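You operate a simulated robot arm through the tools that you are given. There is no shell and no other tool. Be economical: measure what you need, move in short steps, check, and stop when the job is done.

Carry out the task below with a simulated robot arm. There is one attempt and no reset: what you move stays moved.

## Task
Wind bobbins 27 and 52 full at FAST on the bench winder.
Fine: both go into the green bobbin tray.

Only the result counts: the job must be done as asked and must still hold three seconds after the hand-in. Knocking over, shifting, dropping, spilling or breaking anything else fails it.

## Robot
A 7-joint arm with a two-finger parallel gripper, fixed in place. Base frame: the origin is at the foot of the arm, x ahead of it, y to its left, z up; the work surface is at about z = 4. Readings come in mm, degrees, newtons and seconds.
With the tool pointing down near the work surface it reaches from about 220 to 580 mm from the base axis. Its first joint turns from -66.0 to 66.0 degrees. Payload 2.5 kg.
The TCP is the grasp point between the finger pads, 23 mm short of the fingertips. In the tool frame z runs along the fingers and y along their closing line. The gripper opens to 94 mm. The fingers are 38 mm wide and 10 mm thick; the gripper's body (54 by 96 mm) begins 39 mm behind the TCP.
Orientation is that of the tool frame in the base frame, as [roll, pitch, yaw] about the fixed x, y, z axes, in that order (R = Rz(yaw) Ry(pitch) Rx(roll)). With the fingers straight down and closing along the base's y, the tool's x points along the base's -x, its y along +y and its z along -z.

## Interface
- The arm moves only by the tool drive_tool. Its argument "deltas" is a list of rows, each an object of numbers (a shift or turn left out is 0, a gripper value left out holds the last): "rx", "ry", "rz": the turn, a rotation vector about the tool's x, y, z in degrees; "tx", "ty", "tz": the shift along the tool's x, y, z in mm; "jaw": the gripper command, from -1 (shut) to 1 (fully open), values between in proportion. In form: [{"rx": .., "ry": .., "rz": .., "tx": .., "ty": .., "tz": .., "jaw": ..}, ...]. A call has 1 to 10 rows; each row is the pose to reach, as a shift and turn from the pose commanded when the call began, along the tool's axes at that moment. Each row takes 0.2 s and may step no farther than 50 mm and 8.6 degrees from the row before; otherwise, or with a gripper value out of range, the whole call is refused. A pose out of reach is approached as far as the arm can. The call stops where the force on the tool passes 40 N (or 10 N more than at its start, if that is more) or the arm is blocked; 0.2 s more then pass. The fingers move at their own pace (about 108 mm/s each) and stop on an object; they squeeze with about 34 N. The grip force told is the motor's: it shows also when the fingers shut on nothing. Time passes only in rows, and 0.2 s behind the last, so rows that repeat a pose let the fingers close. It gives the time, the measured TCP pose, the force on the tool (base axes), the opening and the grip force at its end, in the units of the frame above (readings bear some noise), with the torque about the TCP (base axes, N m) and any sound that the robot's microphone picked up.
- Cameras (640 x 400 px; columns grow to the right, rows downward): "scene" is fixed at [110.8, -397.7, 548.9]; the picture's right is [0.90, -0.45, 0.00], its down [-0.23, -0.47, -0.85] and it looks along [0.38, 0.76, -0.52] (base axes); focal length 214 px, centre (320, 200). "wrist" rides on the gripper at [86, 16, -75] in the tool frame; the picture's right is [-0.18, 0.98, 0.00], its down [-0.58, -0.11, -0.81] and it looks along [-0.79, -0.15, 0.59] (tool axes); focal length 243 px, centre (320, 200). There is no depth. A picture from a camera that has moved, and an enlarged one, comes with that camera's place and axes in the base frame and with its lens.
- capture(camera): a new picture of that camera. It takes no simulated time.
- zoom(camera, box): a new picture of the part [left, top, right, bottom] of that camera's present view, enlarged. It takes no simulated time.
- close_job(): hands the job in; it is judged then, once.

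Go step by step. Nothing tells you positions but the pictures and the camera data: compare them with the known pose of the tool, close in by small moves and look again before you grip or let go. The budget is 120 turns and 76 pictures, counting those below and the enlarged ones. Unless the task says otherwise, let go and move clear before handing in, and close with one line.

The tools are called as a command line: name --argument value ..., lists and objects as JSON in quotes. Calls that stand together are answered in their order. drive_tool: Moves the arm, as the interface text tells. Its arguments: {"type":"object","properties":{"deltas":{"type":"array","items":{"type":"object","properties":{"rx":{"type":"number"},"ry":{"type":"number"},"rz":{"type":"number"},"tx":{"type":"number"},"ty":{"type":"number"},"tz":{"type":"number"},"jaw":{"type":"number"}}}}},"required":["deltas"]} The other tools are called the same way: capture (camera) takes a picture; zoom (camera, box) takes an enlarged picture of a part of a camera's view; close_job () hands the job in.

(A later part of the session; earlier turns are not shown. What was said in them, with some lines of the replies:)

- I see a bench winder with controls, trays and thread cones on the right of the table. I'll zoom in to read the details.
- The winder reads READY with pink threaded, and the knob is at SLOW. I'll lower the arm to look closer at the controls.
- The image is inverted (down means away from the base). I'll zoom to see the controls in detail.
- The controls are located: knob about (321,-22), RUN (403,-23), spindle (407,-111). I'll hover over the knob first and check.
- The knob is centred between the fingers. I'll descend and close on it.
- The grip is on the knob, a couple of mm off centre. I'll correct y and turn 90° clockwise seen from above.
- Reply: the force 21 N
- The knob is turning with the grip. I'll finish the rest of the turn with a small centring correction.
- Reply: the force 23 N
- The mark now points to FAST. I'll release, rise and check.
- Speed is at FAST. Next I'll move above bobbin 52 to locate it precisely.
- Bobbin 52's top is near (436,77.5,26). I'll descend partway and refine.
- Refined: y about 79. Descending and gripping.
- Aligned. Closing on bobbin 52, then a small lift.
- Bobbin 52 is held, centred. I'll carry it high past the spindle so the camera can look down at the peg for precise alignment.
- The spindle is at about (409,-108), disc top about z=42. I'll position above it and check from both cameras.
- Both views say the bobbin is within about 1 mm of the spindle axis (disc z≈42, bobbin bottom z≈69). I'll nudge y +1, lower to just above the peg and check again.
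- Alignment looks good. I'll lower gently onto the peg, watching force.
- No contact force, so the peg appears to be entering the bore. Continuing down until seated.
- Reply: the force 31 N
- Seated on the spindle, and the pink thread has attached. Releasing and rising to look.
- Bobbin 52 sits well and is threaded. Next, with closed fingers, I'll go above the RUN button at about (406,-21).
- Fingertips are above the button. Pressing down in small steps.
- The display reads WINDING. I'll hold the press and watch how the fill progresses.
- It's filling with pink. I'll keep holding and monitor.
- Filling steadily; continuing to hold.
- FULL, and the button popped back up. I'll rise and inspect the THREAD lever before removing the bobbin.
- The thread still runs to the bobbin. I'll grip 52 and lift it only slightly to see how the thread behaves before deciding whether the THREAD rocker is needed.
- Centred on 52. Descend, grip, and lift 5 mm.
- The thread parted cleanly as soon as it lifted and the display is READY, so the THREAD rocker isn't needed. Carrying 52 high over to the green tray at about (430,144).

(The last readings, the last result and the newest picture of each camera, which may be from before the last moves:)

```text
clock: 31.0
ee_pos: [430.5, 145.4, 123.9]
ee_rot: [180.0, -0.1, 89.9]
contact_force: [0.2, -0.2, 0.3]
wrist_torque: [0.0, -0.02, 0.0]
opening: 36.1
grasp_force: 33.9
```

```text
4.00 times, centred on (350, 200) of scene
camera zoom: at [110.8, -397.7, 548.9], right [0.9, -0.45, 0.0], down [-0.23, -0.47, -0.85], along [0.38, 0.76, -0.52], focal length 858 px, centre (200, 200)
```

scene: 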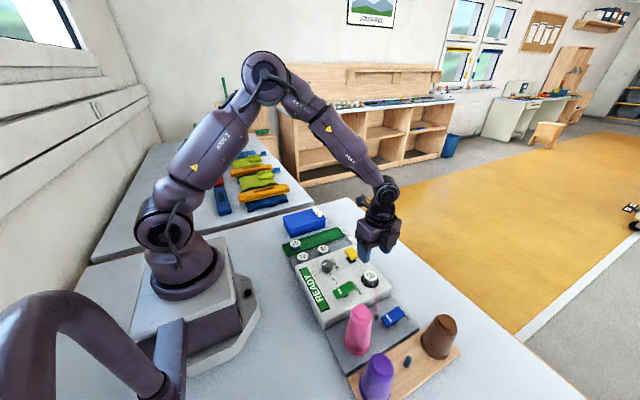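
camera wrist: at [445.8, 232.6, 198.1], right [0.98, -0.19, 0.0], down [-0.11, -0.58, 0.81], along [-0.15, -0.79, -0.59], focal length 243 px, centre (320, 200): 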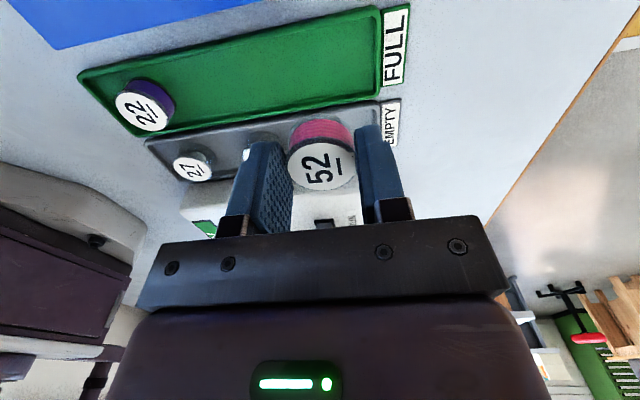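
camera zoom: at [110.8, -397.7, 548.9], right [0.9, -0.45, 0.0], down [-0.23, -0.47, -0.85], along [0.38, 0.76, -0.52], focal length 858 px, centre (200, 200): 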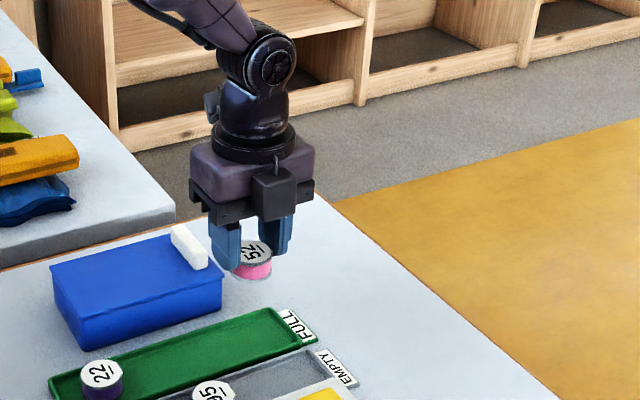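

The green tray spans y≈117–176, x up to ≈473, and the bobbin is over its centre line. Lowering.

drive_tool --deltas '[{"tz": 30}, {"tz": 60}, {"tz": 78}, {"tz": 81}, {"tz": 83.5}]'

zoom --camera "scene" --box '[270, 170, 398, 250]'

capture --camera "wrist"

```text
clock: 32.2
ee_pos: [429.4, 146.0, 40.2]
ee_rot: [-180.0, 0.1, 90.1]
contact_force: [0.6, 0.0, 0.5]
wrist_torque: [-0.01, 0.02, -0.01]
opening: 36.1
grasp_force: 34.3
```

```text
5.00 times, centred on (334, 210) of scene
camera zoom: at [110.8, -397.7, 548.9], right [0.9, -0.45, 0.0], down [-0.23, -0.47, -0.85], along [0.38, 0.76, -0.52], focal length 1072 px, centre (250, 150)
```

zoom: 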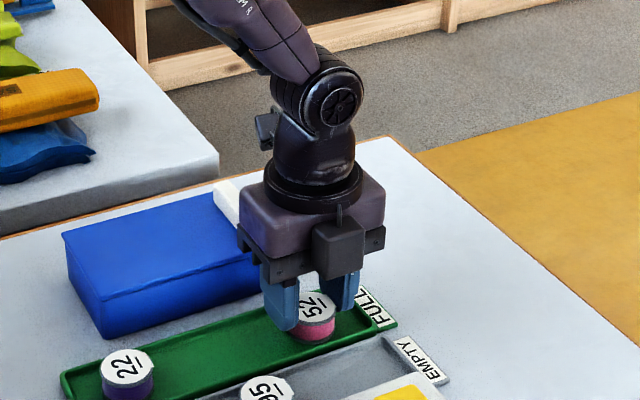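

```text
29 pictures are left
camera wrist: at [445.6, 231.6, 114.2], right [0.98, -0.18, 0.0], down [-0.11, -0.58, 0.81], along [-0.15, -0.79, -0.59], focal length 243 px, centre (320, 200)
```

wrist: 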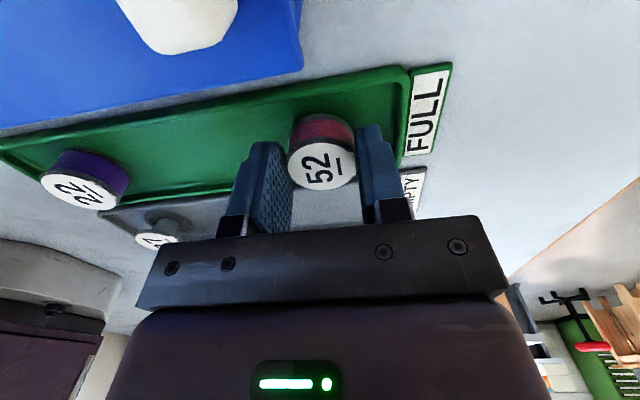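

Nearly down. Lowering the last millimetres.

drive_tool --deltas '[{"tz": 1}, {"tz": 2}]'

```text
clock: 32.8
ee_pos: [430.5, 144.1, 37.5]
ee_rot: [-179.9, 0.1, 90.0]
contact_force: [-0.4, 0.6, 0.1]
wrist_torque: [0.01, 0.06, 0.0]
opening: 36.5
grasp_force: 34.3
```

drive_tool --deltas '[{"tz": 1}, {"tz": 2}, {"tz": 2}]'

```text
clock: 33.6
ee_pos: [428.7, 145.1, 38.3]
ee_rot: [179.9, 0.0, 90.0]
contact_force: [-10.1, -3.1, 28.9]
wrist_torque: [-0.22, 0.44, -0.03]
opening: 36.4
grasp_force: 34.3
```

The bobbin is on the tray floor. I'll ease up 1.5 mm, release and rise.

drive_tool --deltas '[{"tz": -1.5}, {"tz": -1.5, "jaw": 0.0}, {"tz": -1.5, "jaw": 0.0}, {"tz": -15}, {"tz": -50}, {"tz": -95}]'

zoom --camera "scene" --box '[270, 180, 430, 280]'

```text
clock: 35.0
ee_pos: [427.4, 142.8, 131.4]
ee_rot: [-179.9, 0.0, 89.9]
contact_force: [-0.7, -0.4, 0.1]
wrist_torque: [0.0, -0.01, 0.03]
opening: 46.9
grasp_force: 0.1
```

```text
4.00 times, centred on (350, 230) of scene
camera zoom: at [110.8, -397.7, 548.9], right [0.9, -0.45, 0.0], down [-0.23, -0.47, -0.85], along [0.38, 0.76, -0.52], focal length 858 px, centre (200, 80)
```

zoom: 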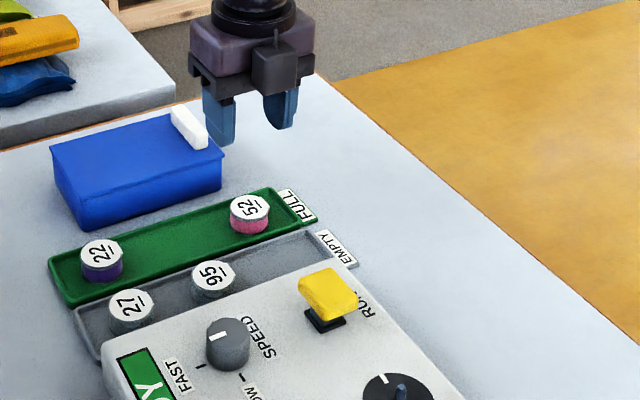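

52 rests upright in the green tray. Moving above bobbin 27, near (284,79).

drive_tool --deltas '[{"tx": -16, "ty": -36, "jaw": 0.2}, {"tx": -32, "ty": -72}, {"tx": -48, "ty": -108}, {"tx": -64, "ty": -143, "tz": 15}, {"tx": -64, "ty": -143, "tz": 52}]'

capture --camera "wrist"

```text
clock: 36.2
ee_pos: [286.8, 80.0, 78.2]
ee_rot: [-179.9, 0.1, 90.0]
contact_force: [-0.3, 0.2, -0.3]
wrist_torque: [0.01, -0.02, 0.03]
opening: 56.5
grasp_force: 0.2
```

```text
27 pictures are left
camera wrist: at [302.3, 167.0, 153.1], right [0.98, -0.18, 0.0], down [-0.11, -0.58, 0.81], along [-0.15, -0.79, -0.59], focal length 243 px, centre (320, 200)
```

wrist: 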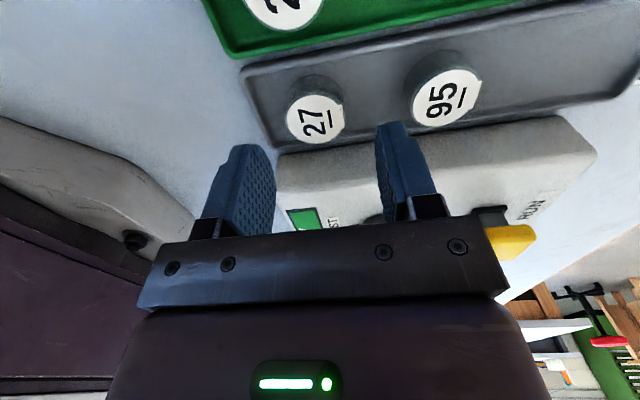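

27 sits about 3 mm to −x and 2 mm to −y of the tool. Correct and descend open, then verify.

drive_tool --deltas '[{"tx": -1.5, "ty": -3.4, "tz": 10}, {"tx": -1.5, "ty": -3.4, "tz": 28}, {"tx": -1.5, "ty": -3.4, "tz": 41}, {"tx": -1.5, "ty": -3.4, "tz": 41}]'

zoom --camera "wrist" --box '[224, 80, 416, 200]'

```text
clock: 37.2
ee_pos: [283.3, 79.8, 38.7]
ee_rot: [-180.0, 0.0, 90.1]
contact_force: [0.6, 0.0, 0.1]
wrist_torque: [-0.01, 0.0, 0.01]
opening: 56.4
grasp_force: 0.0
```

```text
3.33 times, centred on (320, 140) of wrist
camera zoom: at [298.6, 165.8, 112.3], right [0.98, -0.18, 0.0], down [-0.11, -0.58, 0.81], along [-0.15, -0.79, -0.59], focal length 809 px, centre (320, 400)
```

zoom: 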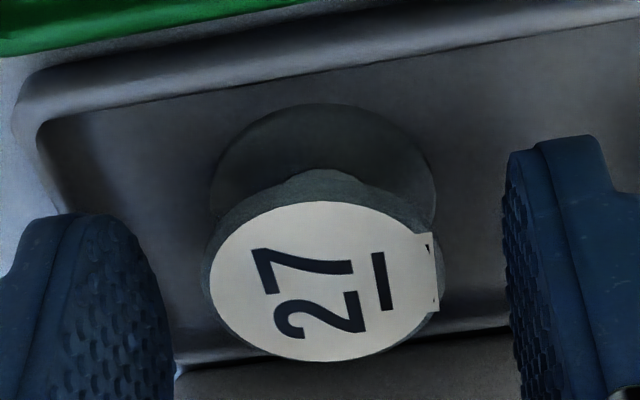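

Aligned the same as bobbin 52 was when held. Gripping and lifting.

drive_tool --deltas '[{"jaw": -1}, {"jaw": -1}, {"jaw": -1}, {"tz": -20}, {"tz": -60}, {"tz": -105}]'

zoom --camera "wrist" --box '[224, 80, 416, 200]'

```text
clock: 38.6
ee_pos: [283.9, 81.0, 143.4]
ee_rot: [180.0, 0.0, 90.0]
contact_force: [-0.6, 0.0, -0.7]
wrist_torque: [0.0, -0.03, -0.01]
opening: 36.2
grasp_force: 34.0
```

```text
3.33 times, centred on (320, 140) of wrist
camera zoom: at [299.5, 167.1, 217.1], right [0.98, -0.18, 0.0], down [-0.11, -0.58, 0.81], along [-0.15, -0.79, -0.59], focal length 809 px, centre (320, 400)
```

zoom: 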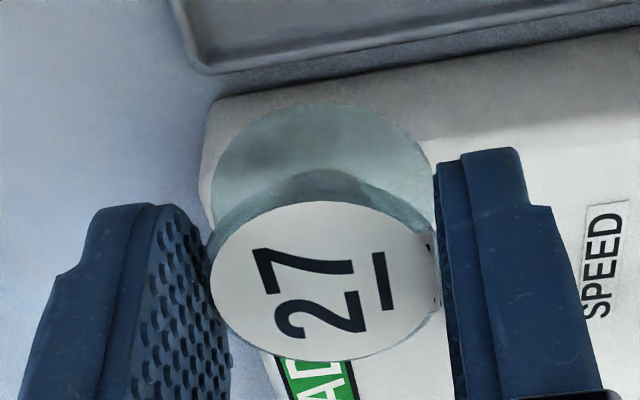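

27 is held in the same pose. Carrying it to the spindle.

drive_tool --deltas '[{"tx": -37, "ty": 25}, {"tx": -74, "ty": 50}, {"tx": -111, "ty": 75}, {"tx": -148, "ty": 100}, {"tx": -186, "ty": 126}, {"tx": -186, "ty": 126, "tz": 25}, {"tx": -186, "ty": 126, "tz": 46}, {"tx": -186, "ty": 126, "tz": 46}]'

zoom --camera "wrist" --box '[224, 80, 416, 200]'

zoom --camera "scene" --box '[334, 240, 414, 290]'

```text
clock: 40.4
ee_pos: [410.1, -106.7, 95.7]
ee_rot: [-180.0, 0.0, 90.0]
contact_force: [-0.3, 0.3, -0.6]
wrist_torque: [0.0, 0.01, 0.02]
opening: 36.6
grasp_force: 33.6
```

```text
3.33 times, centred on (320, 140) of wrist
camera zoom: at [425.1, -20.0, 170.9], right [0.98, -0.18, 0.0], down [-0.11, -0.58, 0.81], along [-0.15, -0.79, -0.59], focal length 809 px, centre (320, 400)
```

zoom: 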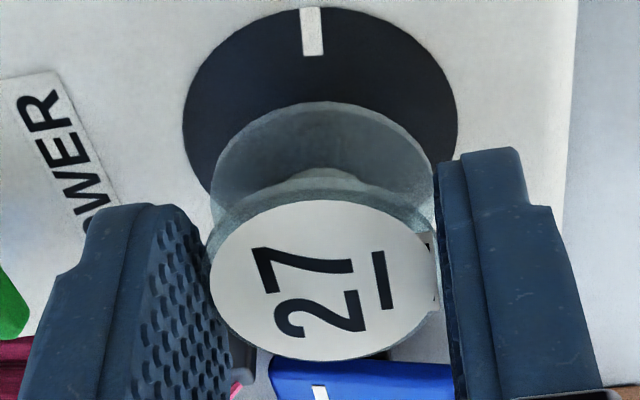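

```text
8.00 times, centred on (374, 265) of scene
camera zoom: at [110.8, -397.7, 548.9], right [0.9, -0.45, 0.0], down [-0.23, -0.47, -0.85], along [0.38, 0.76, -0.52], focal length 1716 px, centre (-112, -320)
```

zoom: 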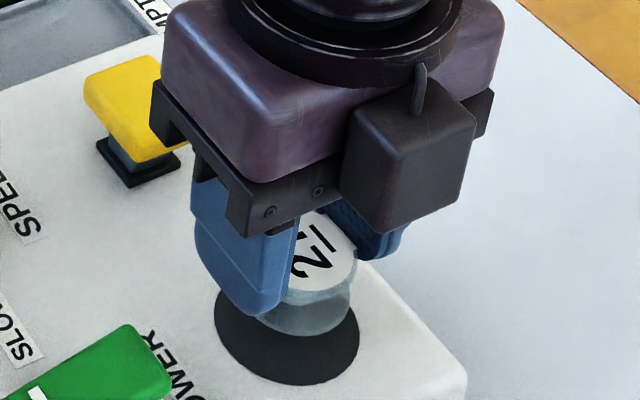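

Nearly identical to the earlier good alignment; a correction of about +0.8 mm y and −0.5 mm x is needed. Lowering onto the peg.

drive_tool --deltas '[{"tx": 0.8, "ty": -0.5, "tz": 0}, {"tx": 0.8, "ty": -0.5, "tz": 4}, {"tx": 0.8, "ty": -0.5, "tz": 8}, {"tx": 0.8, "ty": -0.5, "tz": 11}, {"tx": 0.8, "ty": -0.5, "tz": 13}]'

```text
clock: 41.6
ee_pos: [409.5, -107.1, 84.5]
ee_rot: [-179.9, 0.1, 90.1]
contact_force: [0.1, -0.5, -1.0]
wrist_torque: [0.0, 0.01, 0.02]
opening: 36.0
grasp_force: 33.5
```

drive_tool --deltas '[{"tz": 2}, {"tz": 4}, {"tz": 6}, {"tz": 7}, {"tz": 8}]'

zoom --camera "scene" --box '[334, 240, 414, 290]'

```text
clock: 42.8
ee_pos: [409.4, -106.7, 76.7]
ee_rot: [179.8, 0.0, 90.0]
contact_force: [-7.6, 2.1, 29.5]
wrist_torque: [-0.04, 0.45, -0.04]
opening: 36.3
grasp_force: 34.4
```

```text
8.00 times, centred on (374, 265) of scene
camera zoom: at [110.6, -397.7, 548.9], right [0.9, -0.45, 0.0], down [-0.23, -0.47, -0.85], along [0.38, 0.76, -0.52], focal length 1716 px, centre (-112, -320)
```

zoom: 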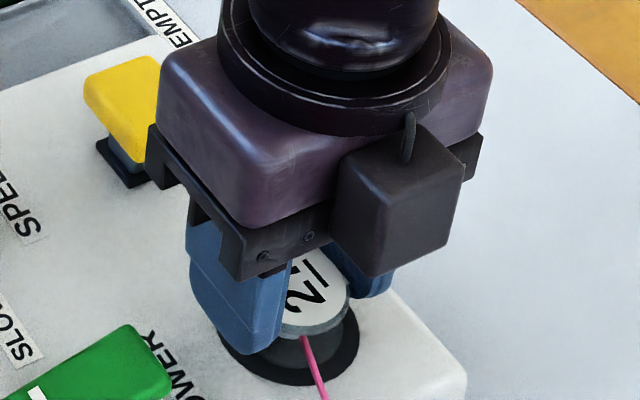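

27 is seated and threaded. Releasing, rising, and going above RUN with fingers closed.

drive_tool --deltas '[{"tz": -2}, {"tz": -2, "jaw": 0.2}, {"tz": -2, "jaw": 0.2}, {"tz": -15}, {"tz": -45}, {"tz": -85}, {"tz": -85, "tx": 42, "ty": -2, "jaw": -1}, {"tz": -85, "tx": 84, "ty": -4}, {"tz": -58, "tx": 84, "ty": -4}, {"tz": -31, "tx": 84, "ty": -4}]'

zoom --camera "scene" --box '[290, 220, 450, 320]'

```text
clock: 45.0
ee_pos: [404.2, -22.1, 107.8]
ee_rot: [179.9, 0.0, 89.9]
contact_force: [0.3, 0.3, 0.0]
wrist_torque: [0.02, 0.03, -0.01]
opening: 0.0
grasp_force: 34.3
```

```text
4.00 times, centred on (370, 270) of scene
camera zoom: at [110.8, -397.7, 548.9], right [0.9, -0.45, 0.0], down [-0.23, -0.47, -0.85], along [0.38, 0.76, -0.52], focal length 858 px, centre (120, -80)
```

zoom: 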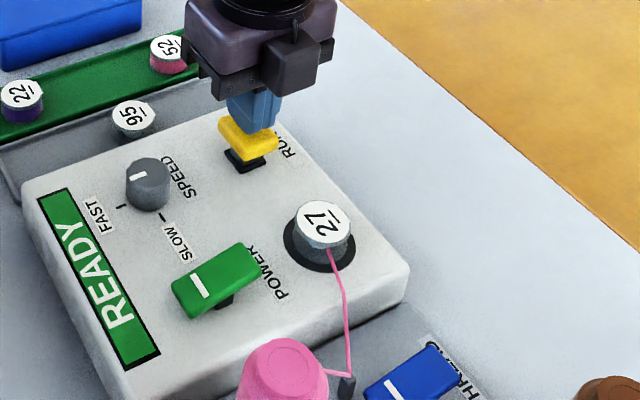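

27 is on the spindle, READY, FAST. Pressing RUN as before.

drive_tool --deltas '[{"tz": 5}, {"tz": 9}, {"tz": 12}, {"tz": 15}, {"tz": 18}, {"tz": 20}, {"tz": 20}, {"tz": 20}, {"tz": 20}, {"tz": 20}]'

drive_tool --deltas '[{"tz": 0}, {"tz": 0}, {"tz": 0}, {"tz": 0}, {"tz": 0}, {"tz": 0}, {"tz": 0}, {"tz": 0}, {"tz": 0}, {"tz": 0}]'

zoom --camera "scene" --box '[290, 220, 450, 320]'

```text
clock: 47.2
ee_pos: [405.0, -22.8, 87.2]
ee_rot: [179.9, 0.1, 89.9]
contact_force: [-0.5, -1.0, 0.1]
wrist_torque: [0.01, 0.01, 0.0]
opening: 0.0
grasp_force: 34.0
```

```text
clock: 49.4
ee_pos: [405.2, -21.0, 86.8]
ee_rot: [-180.0, 0.1, 90.1]
contact_force: [-0.4, 0.1, 0.6]
wrist_torque: [0.0, 0.02, -0.02]
opening: 0.0
grasp_force: 34.1
```

```text
4.00 times, centred on (370, 270) of scene
camera zoom: at [110.8, -397.7, 548.9], right [0.9, -0.45, 0.0], down [-0.23, -0.47, -0.85], along [0.38, 0.76, -0.52], focal length 858 px, centre (120, -80)
```

zoom: 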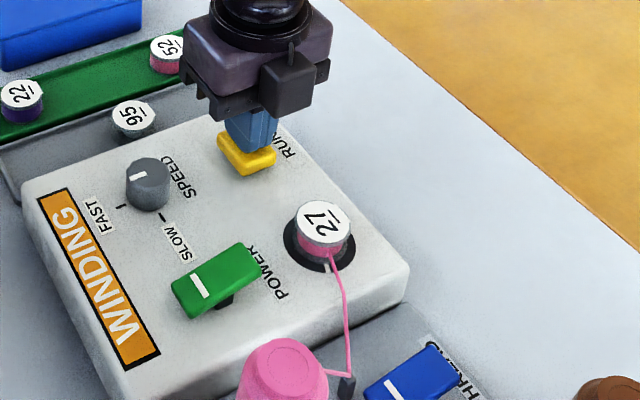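

Winding. Waiting for FULL.

drive_tool --deltas '[{"tz": 0}, {"tz": 0}, {"tz": 0}, {"tz": 0}, {"tz": 0}, {"tz": 0}, {"tz": 0}]'

zoom --camera "scene" --box '[290, 220, 450, 320]'

```text
clock: 51.0
ee_pos: [404.3, -22.5, 87.0]
ee_rot: [179.9, -0.1, 90.0]
contact_force: [0.9, 0.0, 0.1]
wrist_torque: [0.03, 0.01, 0.05]
opening: 0.0
grasp_force: 34.8
```

```text
4.00 times, centred on (370, 270) of scene
camera zoom: at [110.8, -397.7, 548.9], right [0.9, -0.45, 0.0], down [-0.23, -0.47, -0.85], along [0.38, 0.76, -0.52], focal length 858 px, centre (120, -80)
```

zoom: 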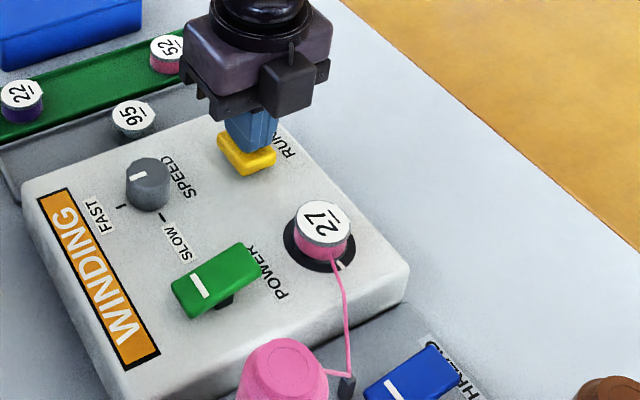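

drive_tool --deltas '[{"tz": 0}, {"tz": 0}, {"tz": 0}, {"tz": 0}]'

zoom --camera "scene" --box '[290, 220, 450, 320]'

```text
clock: 52.0
ee_pos: [405.9, -22.7, 88.0]
ee_rot: [179.9, 0.0, 90.0]
contact_force: [-2.1, -0.2, 5.9]
wrist_torque: [0.0, 0.02, -0.01]
opening: 0.3
grasp_force: 34.0
```

```text
4.00 times, centred on (370, 270) of scene
camera zoom: at [110.8, -397.7, 548.9], right [0.9, -0.45, 0.0], down [-0.23, -0.47, -0.85], along [0.38, 0.76, -0.52], focal length 858 px, centre (120, -80)
```

zoom: 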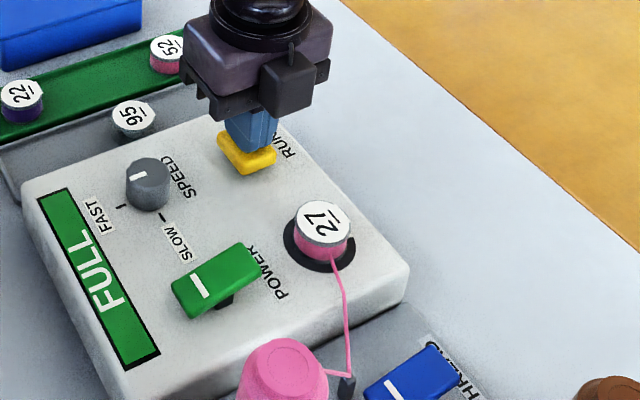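

27 is FULL. Rising and going back above it with open fingers.

drive_tool --deltas '[{"tz": -20}, {"tz": -60}, {"tz": -75, "tx": -42, "ty": 2, "jaw": 0.2}, {"tz": -75, "tx": -84, "ty": 4}, {"tz": -40, "tx": -84, "ty": 4}, {"tz": -16, "tx": -84, "ty": 4}]'

zoom --camera "wrist" --box '[192, 60, 448, 220]'

```text
clock: 53.4
ee_pos: [407.5, -106.9, 101.7]
ee_rot: [-180.0, 0.0, 90.0]
contact_force: [0.4, -0.1, 0.2]
wrist_torque: [0.01, 0.02, -0.01]
opening: 56.4
grasp_force: 0.1
```

```text
2.50 times, centred on (320, 140) of wrist
camera zoom: at [424.4, -20.0, 176.7], right [0.98, -0.18, 0.0], down [-0.11, -0.58, 0.81], along [-0.15, -0.79, -0.59], focal length 606 px, centre (320, 350)
```

zoom: 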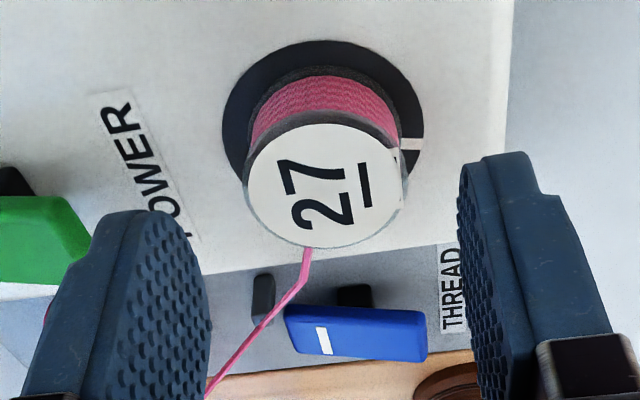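

Centred within a millimetre. Gripping and carrying 27 straight up.

drive_tool --deltas '[{"tx": 0.7, "tz": 12}, {"tx": 0.7, "tz": 23.5}, {"tx": 0.7, "tz": 23.5, "jaw": -1}, {"tx": 0.7, "tz": 23.5}, {"tx": 0.7, "tz": 23.5}, {"tx": 0.7, "tz": 15}, {"tx": 0.7, "tz": -10}, {"tx": 0.7, "tz": -48}]'

zoom --camera "wrist" --box '[192, 60, 448, 220]'

```text
clock: 55.2
ee_pos: [410.3, -104.4, 151.6]
ee_rot: [-180.0, 0.0, 90.0]
contact_force: [-0.2, -0.6, 0.5]
wrist_torque: [0.0, -0.01, 0.0]
opening: 36.3
grasp_force: 33.9
```

```text
2.50 times, centred on (320, 140) of wrist
camera zoom: at [425.0, -18.2, 225.5], right [0.98, -0.18, 0.0], down [-0.11, -0.58, 0.81], along [-0.15, -0.79, -0.59], focal length 606 px, centre (320, 350)
```

zoom: 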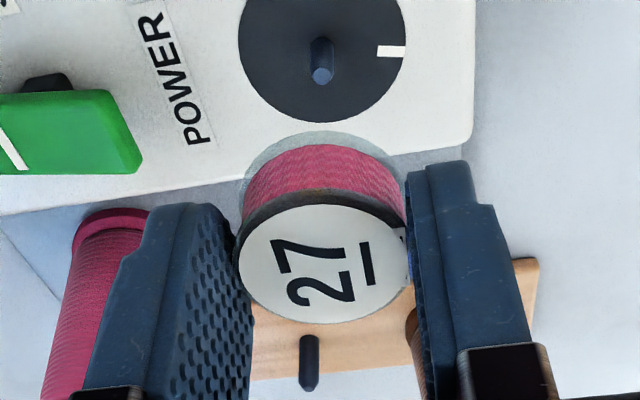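

27 is held. Carrying it to the green tray between 22 and 52, at about (359,145.5).

drive_tool --deltas '[{"tx": 45, "ty": -9}, {"tx": 90, "ty": -18}, {"tx": 135, "ty": -27}, {"tx": 180, "ty": -36}, {"tx": 222, "ty": -45}, {"tx": 250.5, "ty": -50}, {"tx": 250.5, "ty": -50, "tz": 30}, {"tx": 250.5, "ty": -50, "tz": 70}, {"tx": 250.5, "ty": -50, "tz": 100}]'

capture --camera "wrist"

zoom --camera "scene" --box '[270, 170, 398, 250]'

```text
clock: 57.2
ee_pos: [358.9, 144.4, 51.4]
ee_rot: [-180.0, 0.0, 90.1]
contact_force: [-0.2, -0.1, 0.0]
wrist_torque: [-0.03, -0.01, 0.05]
opening: 36.2
grasp_force: 34.2
```

```text
15 pictures are left
camera wrist: at [374.3, 231.1, 125.6], right [0.98, -0.18, 0.0], down [-0.11, -0.58, 0.81], along [-0.15, -0.79, -0.59], focal length 243 px, centre (320, 200)
```

wrist: 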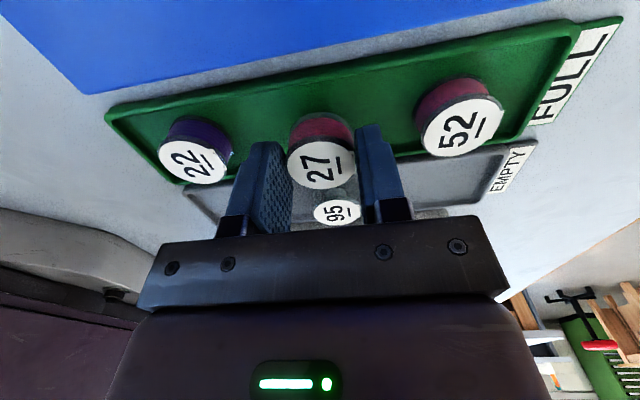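

```text
5.00 times, centred on (334, 210) of scene
camera zoom: at [110.8, -397.7, 548.9], right [0.9, -0.45, 0.0], down [-0.23, -0.47, -0.85], along [0.38, 0.76, -0.52], focal length 1072 px, centre (250, 150)
```

zoom: 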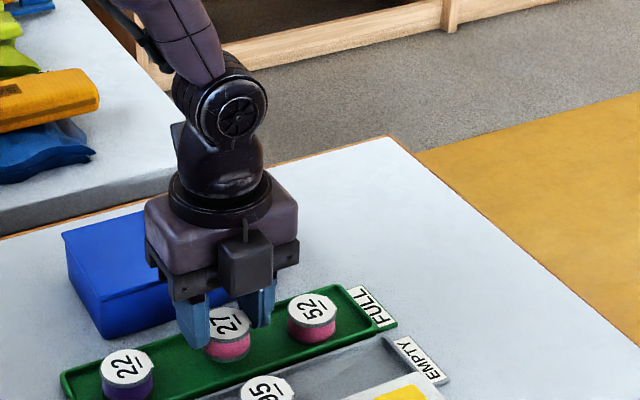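

It's well placed, with gaps on both sides. Lowering to the tray floor.

drive_tool --deltas '[{"tz": 6}, {"tz": 10}, {"tz": 12}, {"tz": 13.5}]'

```text
clock: 58.2
ee_pos: [358.7, 144.7, 38.3]
ee_rot: [180.0, 0.1, 90.0]
contact_force: [-1.7, -0.6, 6.2]
wrist_torque: [-0.08, 0.14, -0.02]
opening: 36.3
grasp_force: 33.9
```

Light contact, so it's on the floor. Releasing and rising clear.

drive_tool --deltas '[{"tz": 0, "jaw": 0.0}, {"tz": 0, "jaw": 0.0}, {"tz": -15}, {"tz": -55}, {"tz": -100}, {"tz": -150}]'

zoom --camera "scene" --box '[260, 190, 420, 290]'

capture --camera "scene"

```text
clock: 59.6
ee_pos: [357.6, 145.7, 188.8]
ee_rot: [180.0, 0.1, 90.0]
contact_force: [0.1, 1.0, 0.1]
wrist_torque: [0.0, -0.03, -0.01]
opening: 47.0
grasp_force: 0.1
```

```text
4.00 times, centred on (340, 240) of scene
camera zoom: at [110.8, -397.7, 548.9], right [0.9, -0.45, 0.0], down [-0.23, -0.47, -0.85], along [0.38, 0.76, -0.52], focal length 858 px, centre (240, 40)
```

zoom: 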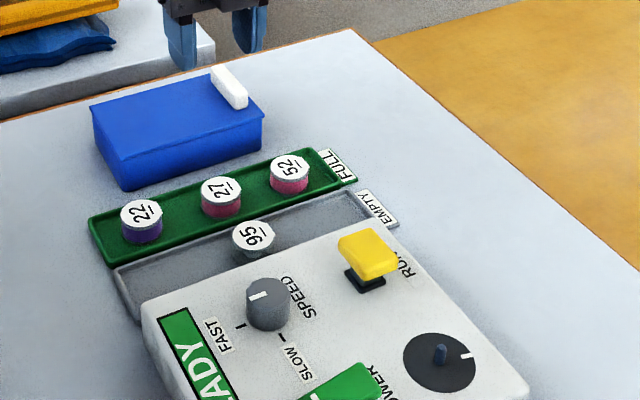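

```text
12 pictures are left
```

scene: 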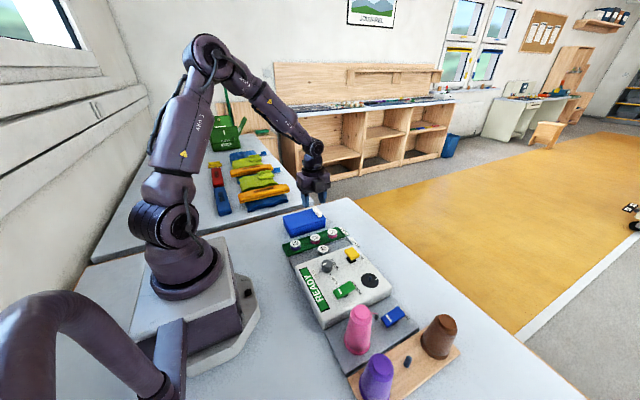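

Bobbins 27 and 52 are both full and upright in the green tray, nothing else has moved, and the arm is clear. Handing in.

close_job

```text
The job is handed in.
```

Bobbins 27 and 52 were each wound at FAST until the winder read FULL, and both now stand in the green bobbin tray.
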